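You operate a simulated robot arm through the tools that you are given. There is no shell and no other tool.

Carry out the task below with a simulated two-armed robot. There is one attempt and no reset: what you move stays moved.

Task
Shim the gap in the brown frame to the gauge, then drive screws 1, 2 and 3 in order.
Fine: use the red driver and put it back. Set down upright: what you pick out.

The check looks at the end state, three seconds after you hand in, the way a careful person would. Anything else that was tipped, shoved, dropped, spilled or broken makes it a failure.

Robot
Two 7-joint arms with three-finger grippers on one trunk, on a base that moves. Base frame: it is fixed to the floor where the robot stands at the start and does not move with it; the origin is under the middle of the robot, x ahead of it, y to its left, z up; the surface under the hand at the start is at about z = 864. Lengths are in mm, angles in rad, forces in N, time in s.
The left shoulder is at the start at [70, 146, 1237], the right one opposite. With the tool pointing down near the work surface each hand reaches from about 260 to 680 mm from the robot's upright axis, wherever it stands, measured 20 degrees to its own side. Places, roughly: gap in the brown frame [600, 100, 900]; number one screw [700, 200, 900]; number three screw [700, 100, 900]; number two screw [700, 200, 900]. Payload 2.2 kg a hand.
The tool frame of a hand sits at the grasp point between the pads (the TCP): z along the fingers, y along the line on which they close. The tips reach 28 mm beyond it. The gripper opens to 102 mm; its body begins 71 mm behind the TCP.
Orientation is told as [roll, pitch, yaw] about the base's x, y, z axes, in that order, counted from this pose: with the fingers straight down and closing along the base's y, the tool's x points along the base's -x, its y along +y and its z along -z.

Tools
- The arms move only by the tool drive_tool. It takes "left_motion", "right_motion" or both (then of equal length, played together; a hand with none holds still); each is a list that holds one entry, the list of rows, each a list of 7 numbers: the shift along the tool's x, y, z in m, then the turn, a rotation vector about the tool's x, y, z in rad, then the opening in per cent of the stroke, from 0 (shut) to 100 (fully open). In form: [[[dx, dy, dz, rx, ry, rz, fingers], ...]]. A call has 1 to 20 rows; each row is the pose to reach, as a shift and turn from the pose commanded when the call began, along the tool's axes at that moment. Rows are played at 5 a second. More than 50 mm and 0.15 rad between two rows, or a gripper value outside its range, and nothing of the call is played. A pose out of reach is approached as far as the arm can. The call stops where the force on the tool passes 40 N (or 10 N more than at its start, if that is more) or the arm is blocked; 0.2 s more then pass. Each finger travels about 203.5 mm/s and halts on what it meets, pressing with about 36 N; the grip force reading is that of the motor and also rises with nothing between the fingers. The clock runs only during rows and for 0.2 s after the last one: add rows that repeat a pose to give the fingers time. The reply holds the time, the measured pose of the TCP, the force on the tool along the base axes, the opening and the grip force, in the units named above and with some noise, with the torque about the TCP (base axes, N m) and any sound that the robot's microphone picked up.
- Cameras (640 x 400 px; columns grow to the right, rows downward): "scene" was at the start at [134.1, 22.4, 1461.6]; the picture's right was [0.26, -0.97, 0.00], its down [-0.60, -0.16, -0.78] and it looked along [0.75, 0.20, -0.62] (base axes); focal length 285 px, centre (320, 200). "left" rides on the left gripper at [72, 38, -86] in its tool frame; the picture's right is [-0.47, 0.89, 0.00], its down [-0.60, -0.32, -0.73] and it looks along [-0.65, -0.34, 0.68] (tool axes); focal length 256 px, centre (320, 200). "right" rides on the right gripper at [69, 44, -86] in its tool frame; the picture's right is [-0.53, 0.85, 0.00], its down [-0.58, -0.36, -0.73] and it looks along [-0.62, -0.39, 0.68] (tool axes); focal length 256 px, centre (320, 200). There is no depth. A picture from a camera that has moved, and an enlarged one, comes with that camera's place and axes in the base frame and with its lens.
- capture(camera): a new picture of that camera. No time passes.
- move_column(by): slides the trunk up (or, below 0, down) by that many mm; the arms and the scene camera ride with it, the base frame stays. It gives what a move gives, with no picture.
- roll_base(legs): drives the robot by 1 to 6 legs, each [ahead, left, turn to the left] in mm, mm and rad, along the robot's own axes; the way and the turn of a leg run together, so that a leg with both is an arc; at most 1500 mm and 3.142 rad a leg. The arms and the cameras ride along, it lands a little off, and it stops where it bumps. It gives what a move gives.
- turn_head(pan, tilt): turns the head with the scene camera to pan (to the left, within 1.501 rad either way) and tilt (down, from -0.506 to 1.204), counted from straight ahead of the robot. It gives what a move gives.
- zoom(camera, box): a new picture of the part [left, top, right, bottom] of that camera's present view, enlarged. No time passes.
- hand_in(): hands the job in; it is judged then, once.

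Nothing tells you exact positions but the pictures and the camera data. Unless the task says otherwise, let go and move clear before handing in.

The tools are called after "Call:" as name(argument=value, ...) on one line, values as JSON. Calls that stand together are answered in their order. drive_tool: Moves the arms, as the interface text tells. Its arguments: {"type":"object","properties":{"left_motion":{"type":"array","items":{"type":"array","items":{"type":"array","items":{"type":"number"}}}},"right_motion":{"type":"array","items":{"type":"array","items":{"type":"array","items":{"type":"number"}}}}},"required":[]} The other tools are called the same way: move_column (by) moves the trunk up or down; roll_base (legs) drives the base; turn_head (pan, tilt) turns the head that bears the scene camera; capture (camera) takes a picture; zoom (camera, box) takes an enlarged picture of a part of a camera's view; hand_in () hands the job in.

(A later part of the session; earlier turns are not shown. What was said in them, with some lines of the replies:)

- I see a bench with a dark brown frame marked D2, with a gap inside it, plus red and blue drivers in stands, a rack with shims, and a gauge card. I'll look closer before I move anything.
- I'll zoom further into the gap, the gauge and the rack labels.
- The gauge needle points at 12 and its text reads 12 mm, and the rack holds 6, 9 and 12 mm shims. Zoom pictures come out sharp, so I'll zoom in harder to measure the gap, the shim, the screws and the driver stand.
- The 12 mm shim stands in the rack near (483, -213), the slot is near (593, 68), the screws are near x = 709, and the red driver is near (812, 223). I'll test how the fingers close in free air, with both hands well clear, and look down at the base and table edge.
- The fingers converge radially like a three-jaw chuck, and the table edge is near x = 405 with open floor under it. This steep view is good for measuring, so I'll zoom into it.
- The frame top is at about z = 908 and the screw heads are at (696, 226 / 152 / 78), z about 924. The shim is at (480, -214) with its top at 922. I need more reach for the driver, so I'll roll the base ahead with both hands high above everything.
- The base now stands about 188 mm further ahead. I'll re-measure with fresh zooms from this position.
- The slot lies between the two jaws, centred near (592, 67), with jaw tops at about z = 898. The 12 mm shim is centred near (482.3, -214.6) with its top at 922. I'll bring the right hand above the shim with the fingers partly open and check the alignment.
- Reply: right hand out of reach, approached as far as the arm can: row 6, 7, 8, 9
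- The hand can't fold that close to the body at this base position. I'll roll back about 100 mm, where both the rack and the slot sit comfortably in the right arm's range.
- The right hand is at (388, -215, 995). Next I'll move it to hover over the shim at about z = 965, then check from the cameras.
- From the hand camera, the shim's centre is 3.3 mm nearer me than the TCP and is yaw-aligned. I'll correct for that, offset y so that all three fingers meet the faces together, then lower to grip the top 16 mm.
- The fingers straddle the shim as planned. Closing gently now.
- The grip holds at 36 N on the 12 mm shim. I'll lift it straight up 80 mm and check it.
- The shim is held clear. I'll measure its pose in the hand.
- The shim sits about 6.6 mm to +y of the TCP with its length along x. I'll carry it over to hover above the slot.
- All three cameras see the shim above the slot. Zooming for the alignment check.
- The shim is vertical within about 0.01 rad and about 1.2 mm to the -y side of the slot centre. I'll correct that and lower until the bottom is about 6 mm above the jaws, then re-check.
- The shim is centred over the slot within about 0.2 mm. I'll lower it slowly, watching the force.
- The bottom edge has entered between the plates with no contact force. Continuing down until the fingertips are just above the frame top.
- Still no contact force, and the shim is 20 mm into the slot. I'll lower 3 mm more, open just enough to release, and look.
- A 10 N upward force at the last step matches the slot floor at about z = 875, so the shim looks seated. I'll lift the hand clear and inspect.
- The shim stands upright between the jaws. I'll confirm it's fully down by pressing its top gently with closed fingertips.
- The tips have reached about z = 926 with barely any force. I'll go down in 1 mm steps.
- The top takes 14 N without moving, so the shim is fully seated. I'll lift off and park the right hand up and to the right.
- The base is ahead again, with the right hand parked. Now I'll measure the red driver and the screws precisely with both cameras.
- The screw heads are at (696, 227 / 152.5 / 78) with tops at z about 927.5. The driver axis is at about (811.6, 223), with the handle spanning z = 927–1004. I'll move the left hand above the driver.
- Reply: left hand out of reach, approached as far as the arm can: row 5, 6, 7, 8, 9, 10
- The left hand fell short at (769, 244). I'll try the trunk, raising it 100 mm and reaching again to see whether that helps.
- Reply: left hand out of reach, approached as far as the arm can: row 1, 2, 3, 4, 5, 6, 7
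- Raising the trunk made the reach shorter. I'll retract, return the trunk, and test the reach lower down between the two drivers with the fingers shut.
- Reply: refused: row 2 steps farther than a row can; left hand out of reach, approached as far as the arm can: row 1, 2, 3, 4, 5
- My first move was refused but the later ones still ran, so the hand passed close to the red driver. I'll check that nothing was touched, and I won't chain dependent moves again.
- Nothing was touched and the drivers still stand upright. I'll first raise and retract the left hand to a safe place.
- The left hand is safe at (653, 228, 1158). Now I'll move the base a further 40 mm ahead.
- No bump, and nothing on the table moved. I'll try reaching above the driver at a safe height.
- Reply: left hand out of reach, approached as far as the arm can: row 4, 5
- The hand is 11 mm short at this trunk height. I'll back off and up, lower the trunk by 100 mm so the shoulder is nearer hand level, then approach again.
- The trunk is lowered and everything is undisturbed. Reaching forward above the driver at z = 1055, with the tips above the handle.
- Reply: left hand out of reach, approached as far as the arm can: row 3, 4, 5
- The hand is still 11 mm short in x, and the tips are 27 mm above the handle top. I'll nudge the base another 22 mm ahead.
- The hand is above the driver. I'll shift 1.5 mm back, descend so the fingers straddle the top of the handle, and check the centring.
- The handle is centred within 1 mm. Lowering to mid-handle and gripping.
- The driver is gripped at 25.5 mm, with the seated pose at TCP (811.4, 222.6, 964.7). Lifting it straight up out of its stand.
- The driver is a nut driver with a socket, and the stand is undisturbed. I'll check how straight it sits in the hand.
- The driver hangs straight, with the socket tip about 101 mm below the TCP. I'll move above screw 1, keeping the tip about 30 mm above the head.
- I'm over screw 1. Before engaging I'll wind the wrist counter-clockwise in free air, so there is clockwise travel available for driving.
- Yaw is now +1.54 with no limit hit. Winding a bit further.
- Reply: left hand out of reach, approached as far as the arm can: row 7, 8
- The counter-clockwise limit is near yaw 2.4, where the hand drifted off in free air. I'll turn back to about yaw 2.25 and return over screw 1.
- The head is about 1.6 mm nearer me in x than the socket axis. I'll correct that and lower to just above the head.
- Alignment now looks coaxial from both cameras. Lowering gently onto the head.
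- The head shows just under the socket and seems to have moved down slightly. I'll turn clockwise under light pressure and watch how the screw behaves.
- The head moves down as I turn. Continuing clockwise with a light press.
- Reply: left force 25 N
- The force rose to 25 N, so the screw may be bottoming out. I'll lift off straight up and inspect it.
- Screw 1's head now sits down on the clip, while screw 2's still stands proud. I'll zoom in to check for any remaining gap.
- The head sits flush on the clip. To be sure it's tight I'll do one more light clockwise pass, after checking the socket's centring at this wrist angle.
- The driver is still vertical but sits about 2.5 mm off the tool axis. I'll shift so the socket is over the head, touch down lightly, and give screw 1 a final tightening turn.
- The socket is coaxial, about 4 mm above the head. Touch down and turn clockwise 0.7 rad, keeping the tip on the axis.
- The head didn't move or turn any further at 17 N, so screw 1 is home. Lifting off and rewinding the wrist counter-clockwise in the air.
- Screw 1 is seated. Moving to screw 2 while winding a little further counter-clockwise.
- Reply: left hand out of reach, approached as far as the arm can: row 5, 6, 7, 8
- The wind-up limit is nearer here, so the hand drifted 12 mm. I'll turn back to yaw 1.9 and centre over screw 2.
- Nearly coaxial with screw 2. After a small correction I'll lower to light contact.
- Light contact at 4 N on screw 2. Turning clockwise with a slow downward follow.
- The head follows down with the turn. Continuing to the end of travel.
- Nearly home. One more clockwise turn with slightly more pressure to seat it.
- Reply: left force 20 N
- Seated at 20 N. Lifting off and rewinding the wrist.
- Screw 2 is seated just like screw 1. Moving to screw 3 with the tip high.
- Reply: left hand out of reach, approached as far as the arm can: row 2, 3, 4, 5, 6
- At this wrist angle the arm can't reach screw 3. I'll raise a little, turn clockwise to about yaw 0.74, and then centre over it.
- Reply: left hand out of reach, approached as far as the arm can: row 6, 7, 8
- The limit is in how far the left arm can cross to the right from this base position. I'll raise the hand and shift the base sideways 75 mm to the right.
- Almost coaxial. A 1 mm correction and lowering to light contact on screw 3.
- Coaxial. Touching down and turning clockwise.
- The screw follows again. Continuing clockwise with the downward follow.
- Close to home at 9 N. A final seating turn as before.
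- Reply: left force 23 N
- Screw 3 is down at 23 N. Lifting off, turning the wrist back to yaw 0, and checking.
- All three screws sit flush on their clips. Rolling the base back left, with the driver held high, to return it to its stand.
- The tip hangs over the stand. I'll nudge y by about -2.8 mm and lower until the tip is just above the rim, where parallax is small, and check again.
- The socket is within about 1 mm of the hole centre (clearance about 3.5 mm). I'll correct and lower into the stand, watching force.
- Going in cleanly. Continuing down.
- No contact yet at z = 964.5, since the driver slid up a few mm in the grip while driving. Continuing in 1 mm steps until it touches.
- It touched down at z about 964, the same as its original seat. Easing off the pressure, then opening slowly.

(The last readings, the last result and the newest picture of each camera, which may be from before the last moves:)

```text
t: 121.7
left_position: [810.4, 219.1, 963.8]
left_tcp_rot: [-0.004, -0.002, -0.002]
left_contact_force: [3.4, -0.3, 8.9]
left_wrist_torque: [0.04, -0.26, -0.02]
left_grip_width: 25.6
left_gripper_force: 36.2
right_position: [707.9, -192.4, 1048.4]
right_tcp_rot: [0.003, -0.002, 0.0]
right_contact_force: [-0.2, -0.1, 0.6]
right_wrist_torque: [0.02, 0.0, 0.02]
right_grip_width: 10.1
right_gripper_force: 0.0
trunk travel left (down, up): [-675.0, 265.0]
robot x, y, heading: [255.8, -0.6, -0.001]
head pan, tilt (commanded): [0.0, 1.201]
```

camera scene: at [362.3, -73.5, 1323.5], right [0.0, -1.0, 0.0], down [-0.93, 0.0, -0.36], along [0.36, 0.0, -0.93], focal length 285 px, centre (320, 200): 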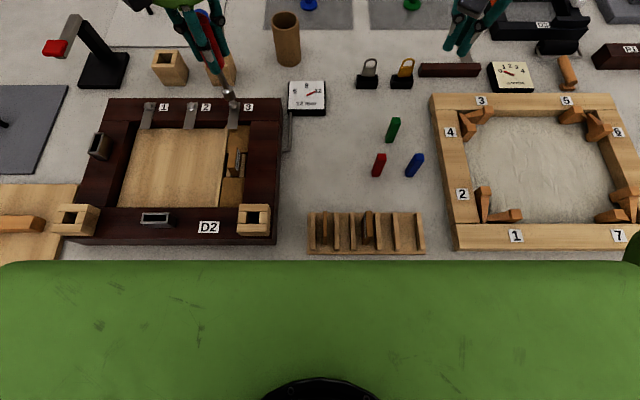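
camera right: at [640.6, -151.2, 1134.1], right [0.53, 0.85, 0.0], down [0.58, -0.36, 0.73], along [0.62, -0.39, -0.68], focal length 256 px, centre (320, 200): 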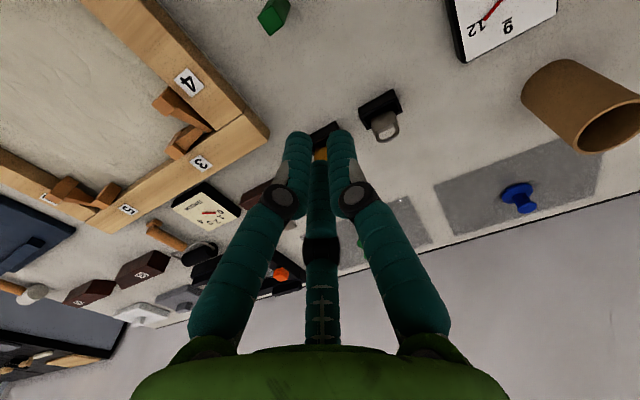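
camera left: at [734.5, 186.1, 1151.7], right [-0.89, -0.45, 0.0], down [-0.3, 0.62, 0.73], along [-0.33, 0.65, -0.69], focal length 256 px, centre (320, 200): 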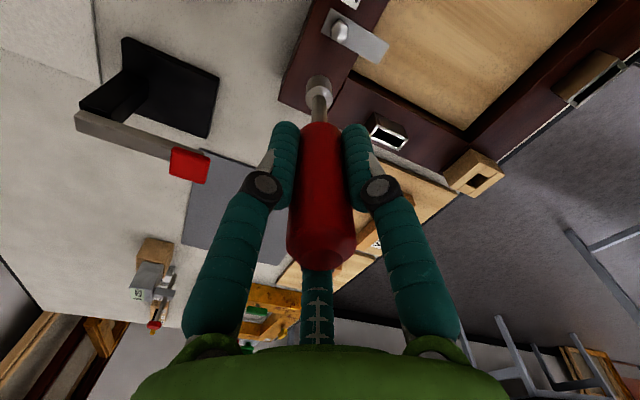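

Call:
drive_tool(left_motion=[[[0, 0, -0.0008, 0, 0, 0, 15], [0, 0, -0.0015, 0, 0, 0, 15], [0, 0, -0.0015, 0, 0, 0, 15], [0, 0, -0.0015, 0, 0, 0, 15]]])

Call:
zoom(camera="left", box=[260, 60, 380, 280])

Call:
zoom(camera="scene", box=[160, 0, 270, 85])

```text
t: 122.7
left_position: [810.6, 221.4, 964.3]
left_tcp_rot: [-0.003, -0.001, -0.002]
left_contact_force: [-0.2, -0.3, -0.6]
left_wrist_torque: [-0.01, -0.04, -0.02]
left_grip_width: 25.7
left_gripper_force: 35.6
right_position: [708.3, -193.6, 1048.5]
right_tcp_rot: [0.001, -0.002, -0.001]
right_contact_force: [0.1, 0.3, -0.2]
right_wrist_torque: [-0.01, 0.01, 0.03]
right_grip_width: 10.5
right_gripper_force: 0.1
trunk travel left (down, up): [-675.0, 265.0]
robot x, y, heading: [256.5, -0.3, -0.003]
head pan, tilt (commanded): [0.0, 1.201]
```

```text
1.82 times, centred on (320, 170) of left
camera zoom: at [738.8, 259.7, 1050.8], right [0.47, 0.88, 0.0], down [0.6, -0.32, 0.73], along [0.65, -0.34, -0.68], focal length 465 px, centre (320, 254)
```

zoom: 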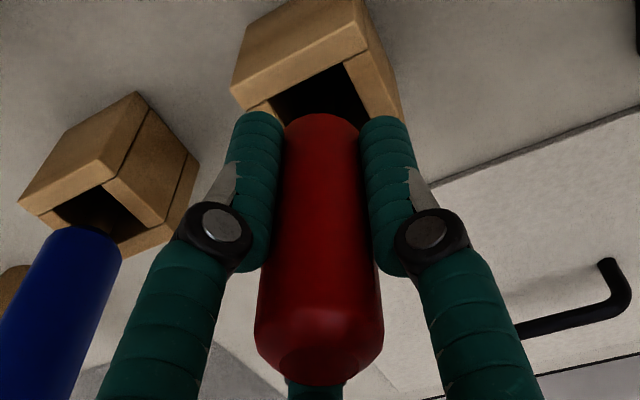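

```text
4.71 times, centred on (215, 42) of scene
camera zoom: at [362.6, 1.3, 1323.4], right [0.0, -1.0, 0.0], down [-0.93, 0.0, -0.36], along [0.36, 0.0, -0.93], focal length 1343 px, centre (814, 941)
```

zoom: 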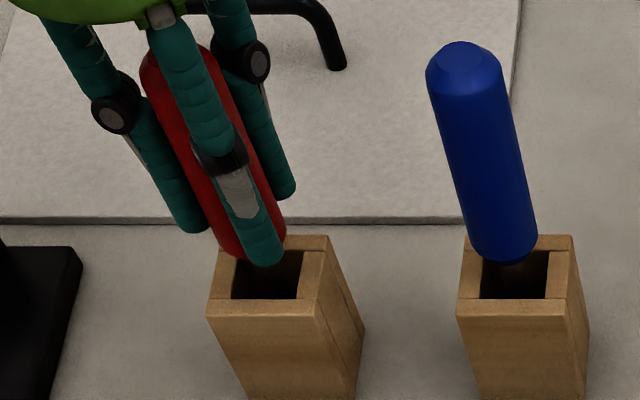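

No load now, with the driver standing on its seat. Opening the fingers slowly.

Call:
drive_tool(left_motion=[[[0, 0, 0, 0, 0, 0, 22], [0, 0, 0, 0, 0, 0, 25], [0, 0, 0, 0, 0, 0, 27], [0, 0, 0, 0, 0, 0, 30], [0, 0, 0, 0, 0, 0, 36], [0, 0, 0, 0, 0, 0, 45], [0, 0, 0, 0, 0, 0, 60], [0, 0, 0, 0, 0, 0, 60]]])

Call:
zoom(camera="left", box=[240, 40, 400, 300])

Call:
zoom(camera="scene", box=[160, 0, 270, 85])

```text
t: 124.5
left_position: [811.3, 220.5, 965.1]
left_tcp_rot: [-0.004, -0.001, -0.002]
left_contact_force: [0.3, 0.4, 0.1]
left_wrist_torque: [0.03, -0.01, 0.0]
left_grip_width: 61.0
left_gripper_force: 0.0
right_position: [708.3, -193.1, 1048.3]
right_tcp_rot: [0.004, -0.002, 0.0]
right_contact_force: [-0.1, 0.6, -0.2]
right_wrist_torque: [-0.03, -0.01, -0.01]
right_grip_width: 10.5
right_gripper_force: 0.1
trunk travel left (down, up): [-675.0, 265.0]
robot x, y, heading: [254.4, 0.9, -0.002]
head pan, tilt (commanded): [0.0, 1.201]
```

```text
1.54 times, centred on (320, 170) of left
camera zoom: at [738.8, 259.5, 1051.3], right [0.47, 0.88, 0.0], down [0.6, -0.31, 0.73], along [0.65, -0.34, -0.68], focal length 394 px, centre (320, 246)
```

zoom: 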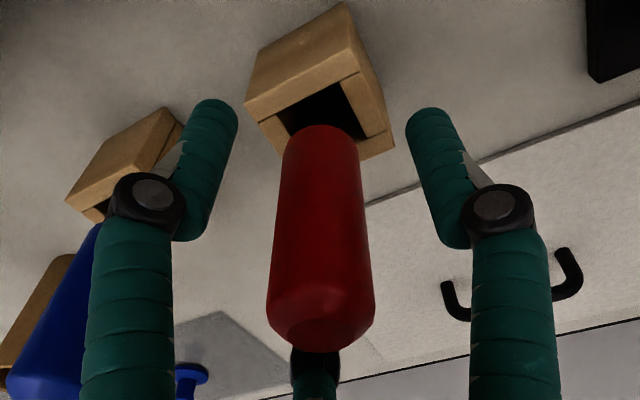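

```text
4.71 times, centred on (215, 42) of scene
camera zoom: at [362.4, 1.2, 1323.5], right [0.0, -1.0, 0.0], down [-0.93, 0.0, -0.36], along [0.36, 0.0, -0.93], focal length 1343 px, centre (814, 941)
```

zoom: 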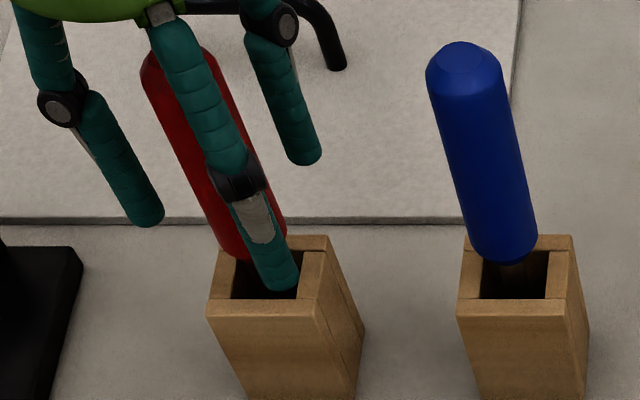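

The driver stands on its own in the stand. Raising the hand straight up, clear of the handle.

Call:
drive_tool(left_motion=[[[0, 0, -0.015, 0, 0, 0, 62], [0, 0, -0.035, 0, 0, 0, 62], [0, 0, -0.06, 0, 0, 0, 62], [0, 0, -0.08, 0, 0, 0, 62], [0, 0, -0.096, 0, 0, 0, 62], [0, 0, -0.096, 0, 0, 0, 62]]])

Call:
zoom(camera="scene", box=[140, 0, 270, 100])

Call:
capture(camera="left")

```text
t: 125.9
left_position: [810.5, 221.5, 1061.5]
left_tcp_rot: [-0.003, -0.001, -0.001]
left_contact_force: [-0.1, -0.8, 0.1]
left_wrist_torque: [0.02, -0.02, 0.02]
left_grip_width: 63.4
left_gripper_force: 0.0
right_position: [708.6, -192.1, 1049.1]
right_tcp_rot: [0.003, -0.001, 0.0]
right_contact_force: [0.0, 0.4, 0.6]
right_wrist_torque: [-0.01, 0.01, 0.01]
right_grip_width: 10.1
right_gripper_force: 0.0
trunk travel left (down, up): [-675.0, 265.0]
robot x, y, heading: [255.5, 6.5, -0.001]
head pan, tilt (commanded): [0.0, 1.201]
```

```text
4.00 times, centred on (205, 50) of scene
camera zoom: at [362.5, 1.3, 1323.5], right [0.0, -1.0, 0.0], down [-0.93, 0.0, -0.36], along [0.36, 0.0, -0.93], focal length 1141 px, centre (780, 800)
```

zoom: 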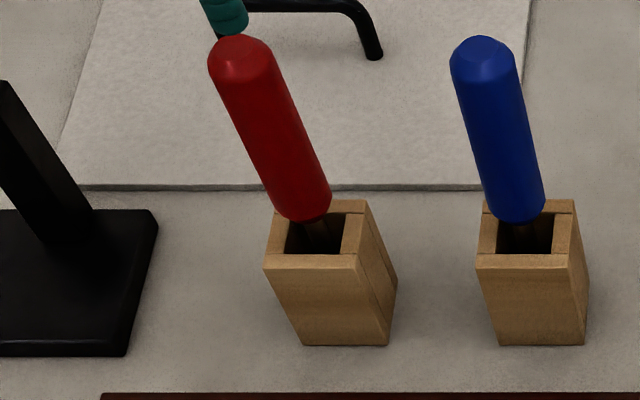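

```text
taken
camera left: at [738.7, 259.7, 1147.0], right [0.47, 0.88, 0.0], down [0.6, -0.32, 0.73], along [0.65, -0.34, -0.68], focal length 256 px, centre (320, 200)
```

left: 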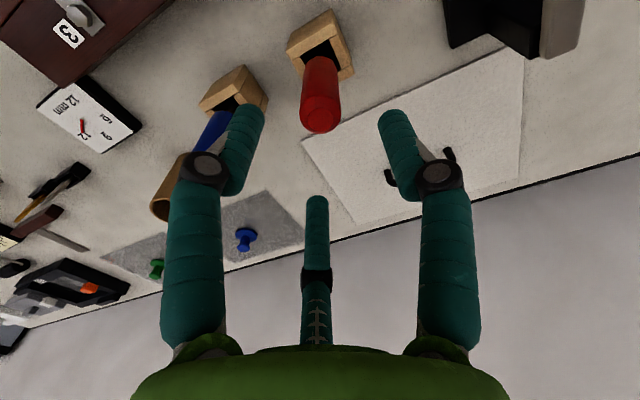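

The red driver is back, upright in its stand. Retracting the left hand up and back, clear of everything.

Call:
drive_tool(left_motion=[[[0.02, 0, -0.01, 0, 0, 0, 62], [0.06, 0, -0.03, 0, 0, 0, 62], [0.1, 0, -0.05, 0, 0, 0, 62], [0.13, 0.01, -0.08, 0, 0, 0, 62], [0.15, 0.02, -0.11, 0, 0, 0, 62], [0.15, 0.02, -0.11, 0, 0, 0, 62]]])

Call:
capture(camera="scene")

```text
t: 127.3
left_position: [662.3, 243.0, 1172.0]
left_tcp_rot: [-0.004, 0.0, 0.0]
left_contact_force: [0.2, 0.9, 0.4]
left_wrist_torque: [-0.03, 0.0, 0.03]
left_grip_width: 63.6
left_gripper_force: 0.0
right_position: [709.7, -192.2, 1047.7]
right_tcp_rot: [0.002, 0.001, 0.0]
right_contact_force: [-0.5, -0.4, 0.2]
right_wrist_torque: [-0.01, 0.03, 0.02]
right_grip_width: 10.2
right_gripper_force: 0.0
trunk travel left (down, up): [-675.0, 265.0]
robot x, y, heading: [255.4, 0.6, -0.002]
head pan, tilt (commanded): [0.0, 1.201]
```

```text
taken
camera scene: at [363.4, 1.1, 1323.4], right [0.0, -1.0, 0.0], down [-0.93, 0.0, -0.36], along [0.36, 0.0, -0.93], focal length 285 px, centre (320, 200)
```

scene: 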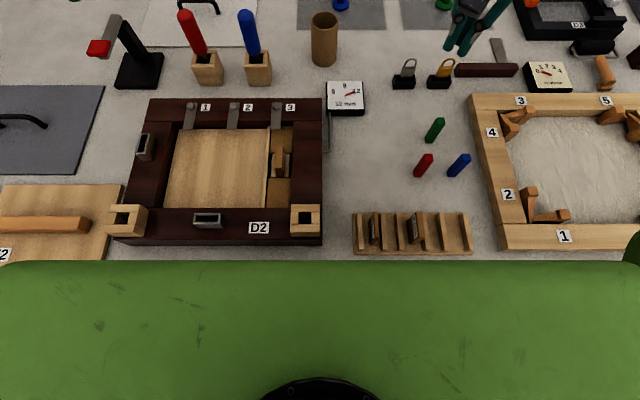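

Raising the trunk and rolling back to get fully clear, then a final inspection.

Call:
move_column(by=100)

Call:
roll_base(legs=[[-170, 0, 0]])

Call:
turn_head(pan=0.1, tilt=0.95)

Call:
capture(camera="scene")

```text
t: 128.6
left_position: [661.0, 242.4, 1271.3]
left_tcp_rot: [-0.003, 0.0, 0.001]
left_contact_force: [0.8, 0.4, 0.2]
left_wrist_torque: [-0.03, 0.03, 0.03]
left_grip_width: 63.5
left_gripper_force: 0.0
right_position: [708.1, -192.3, 1148.3]
right_tcp_rot: [0.002, -0.002, -0.001]
right_contact_force: [0.9, -0.3, 0.1]
right_wrist_torque: [-0.04, 0.03, 0.01]
right_grip_width: 10.2
right_gripper_force: 0.0
trunk travel left (down, up): [-775.0, 165.0]
robot x, y, heading: [256.9, 1.1, -0.004]
head pan, tilt (commanded): [0.0, 1.201]
```

```text
t: 130.1
left_position: [495.2, 241.9, 1270.5]
left_tcp_rot: [-0.004, 0.003, 0.0]
left_contact_force: [-0.4, 0.0, 0.5]
left_wrist_torque: [0.0, 0.02, 0.05]
left_grip_width: 63.2
left_gripper_force: 0.1
right_position: [543.1, -191.3, 1147.1]
right_tcp_rot: [0.001, 0.003, 0.0]
right_contact_force: [0.9, 1.0, 0.7]
right_wrist_torque: [0.02, 0.03, 0.0]
right_grip_width: 10.2
right_gripper_force: 0.1
trunk travel left (down, up): [-775.0, 165.0]
robot x, y, heading: [82.6, 1.8, 0.004]
head pan, tilt (commanded): [0.0, 1.201]
```

```text
t: 130.9
left_position: [491.7, 242.1, 1271.2]
left_tcp_rot: [-0.005, -0.002, 0.001]
left_contact_force: [-0.2, 0.4, 0.5]
left_wrist_torque: [0.04, -0.01, -0.01]
left_grip_width: 63.6
left_gripper_force: 0.2
right_position: [540.2, -191.5, 1148.5]
right_tcp_rot: [0.002, -0.001, -0.001]
right_contact_force: [0.2, -0.4, -0.2]
right_wrist_torque: [-0.01, -0.03, -0.01]
right_grip_width: 10.1
right_gripper_force: 0.1
trunk travel left (down, up): [-775.0, 165.0]
robot x, y, heading: [86.0, 1.1, 0.001]
head pan, tilt (commanded): [0.099, 0.949]
```

```text
taken
camera scene: at [209.1, 8.6, 1439.7], right [0.1, -1.0, 0.0], down [-0.81, -0.08, -0.58], along [0.58, 0.06, -0.81], focal length 285 px, centre (320, 200)
```

scene: 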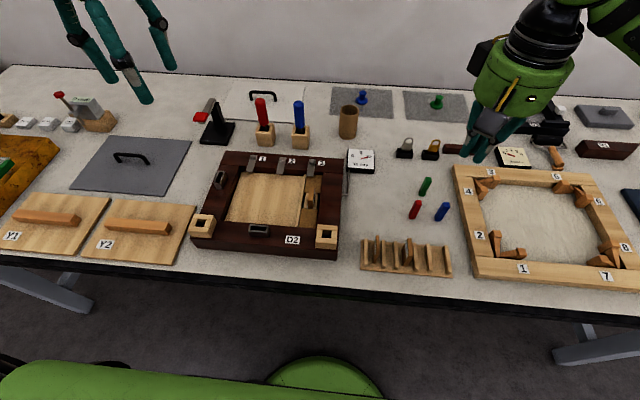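

Call:
zoom(camera="scene", box=[185, 90, 355, 265])

Call:
zoom(camera="scene", box=[295, 150, 385, 230])

Call:
zoom(camera="scene", box=[350, 170, 470, 290])

Call:
zoom(camera="left", box=[180, 20, 420, 200])

```text
2.29 times, centred on (270, 178) of scene
camera zoom: at [209.1, 8.6, 1439.7], right [0.1, -1.0, 0.0], down [-0.81, -0.08, -0.58], along [0.58, 0.06, -0.81], focal length 652 px, centre (434, 251)
```

zoom: 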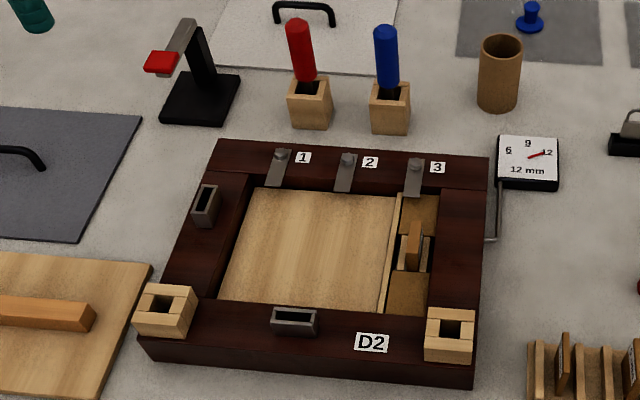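

```text
5.00 times, centred on (340, 190) of scene
camera zoom: at [209.1, 8.6, 1439.7], right [0.1, -1.0, 0.0], down [-0.81, -0.08, -0.58], along [0.58, 0.06, -0.81], focal length 1426 px, centre (220, 250)
```

zoom: 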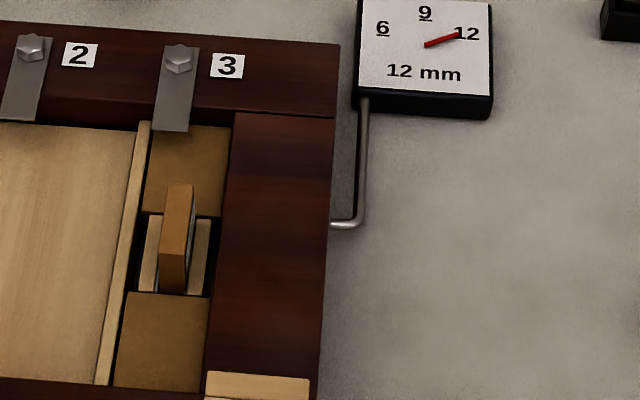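

```text
3.33 times, centred on (410, 230) of scene
camera zoom: at [209.1, 8.6, 1439.7], right [0.1, -1.0, 0.0], down [-0.81, -0.08, -0.58], along [0.58, 0.06, -0.81], focal length 951 px, centre (20, 100)
```

zoom: 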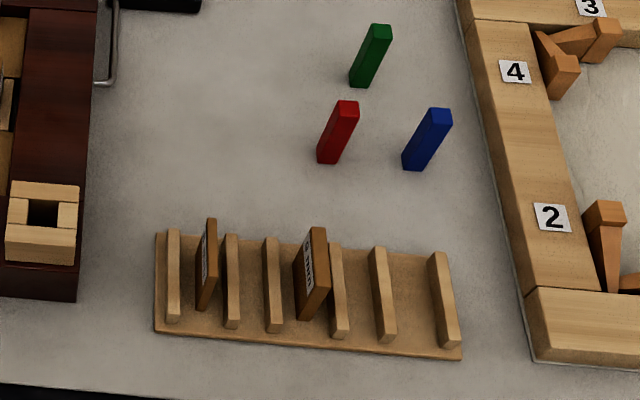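

```text
2.22 times, centred on (300, 110) of left
camera zoom: at [419.3, 281.4, 1358.0], right [0.47, 0.89, 0.0], down [0.6, -0.31, 0.73], along [0.65, -0.34, -0.68], focal length 569 px, centre (364, 400)
```

zoom: 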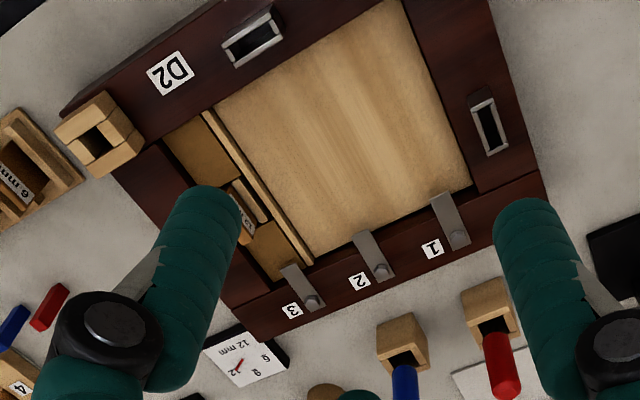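

Everything looks in place. One last close look at the three screw heads and the driver before handing in.

Call:
zoom(camera="scene", box=[250, 148, 325, 178])

Call:
zoom(camera="scene", box=[245, 90, 320, 155])

Call:
zoom(camera="left", box=[300, 95, 400, 165])

```text
8.53 times, centred on (288, 163) of scene
camera zoom: at [209.1, 8.6, 1439.7], right [0.1, -1.0, 0.0], down [-0.81, -0.08, -0.58], along [0.58, 0.06, -0.81], focal length 2435 px, centre (597, 516)
```

zoom: 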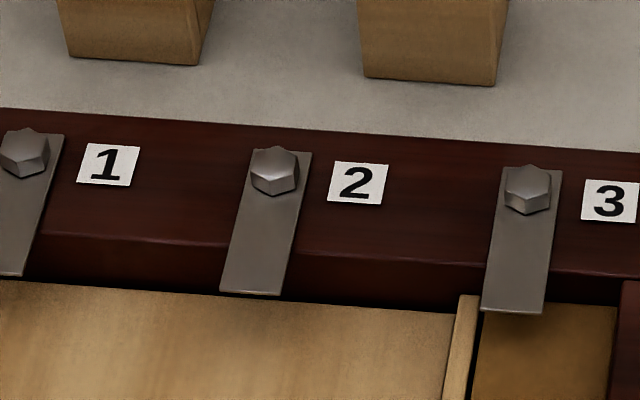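

```text
6.15 times, centred on (282, 122) of scene
camera zoom: at [209.1, 8.6, 1439.7], right [0.1, -1.0, 0.0], down [-0.81, -0.08, -0.58], along [0.58, 0.06, -0.81], focal length 1756 px, centre (551, 677)
```

zoom: 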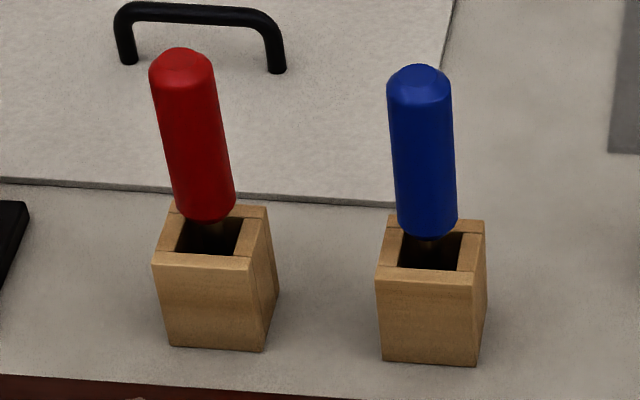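

```text
5.71 times, centred on (350, 130) of left
camera zoom: at [419.3, 281.4, 1358.0], right [0.47, 0.89, 0.0], down [0.6, -0.31, 0.73], along [0.65, -0.34, -0.68], focal length 1463 px, centre (149, 600)
```

zoom: 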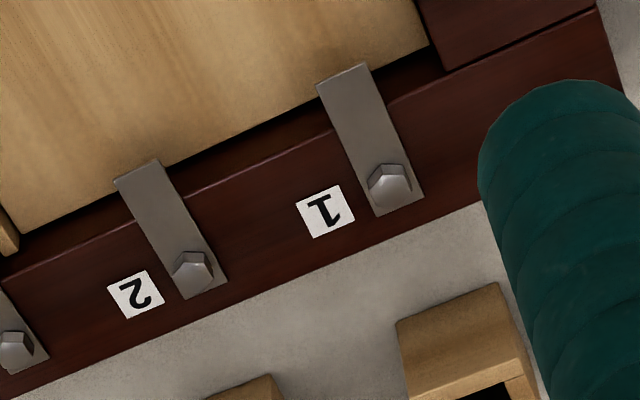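

The 12 mm shim stands upright in the gap, and screws 1, 2 and 3 are flush on their clips. The red driver is upright in its stand, nothing else was disturbed, and both hands are clear. Handing in.

Call:
hand_in()

```text
The job is handed in.
```

I fitted the 12 mm shim the gauge called for, then drove screws 1, 2 and 3 in that order. I handed the job in with both hands clear. The judge's result hasn't come back.

- **Shim:** it stands upright on the floor of the slot in the brown frame. I pressed its top with about 14 N and it did not move.
- **Screws:** all three heads sit flush on their clips in the final pictures. They sank as I turned the driver clockwise under light pressure. At 17 to 25 N they stopped going any lower. I could not confirm how far each screw itself turned. The first one also sank about 3 mm under a light push before I began turning.
- **Red driver:** it is back in its stand, upright and in its original spot.
- **Rest of the bench:** nothing else looks moved or tipped in the final pictures. At one point the left hand passed close to the red driver because I had queued moves after one that was refused. I checked straight away and nothing had been touched.
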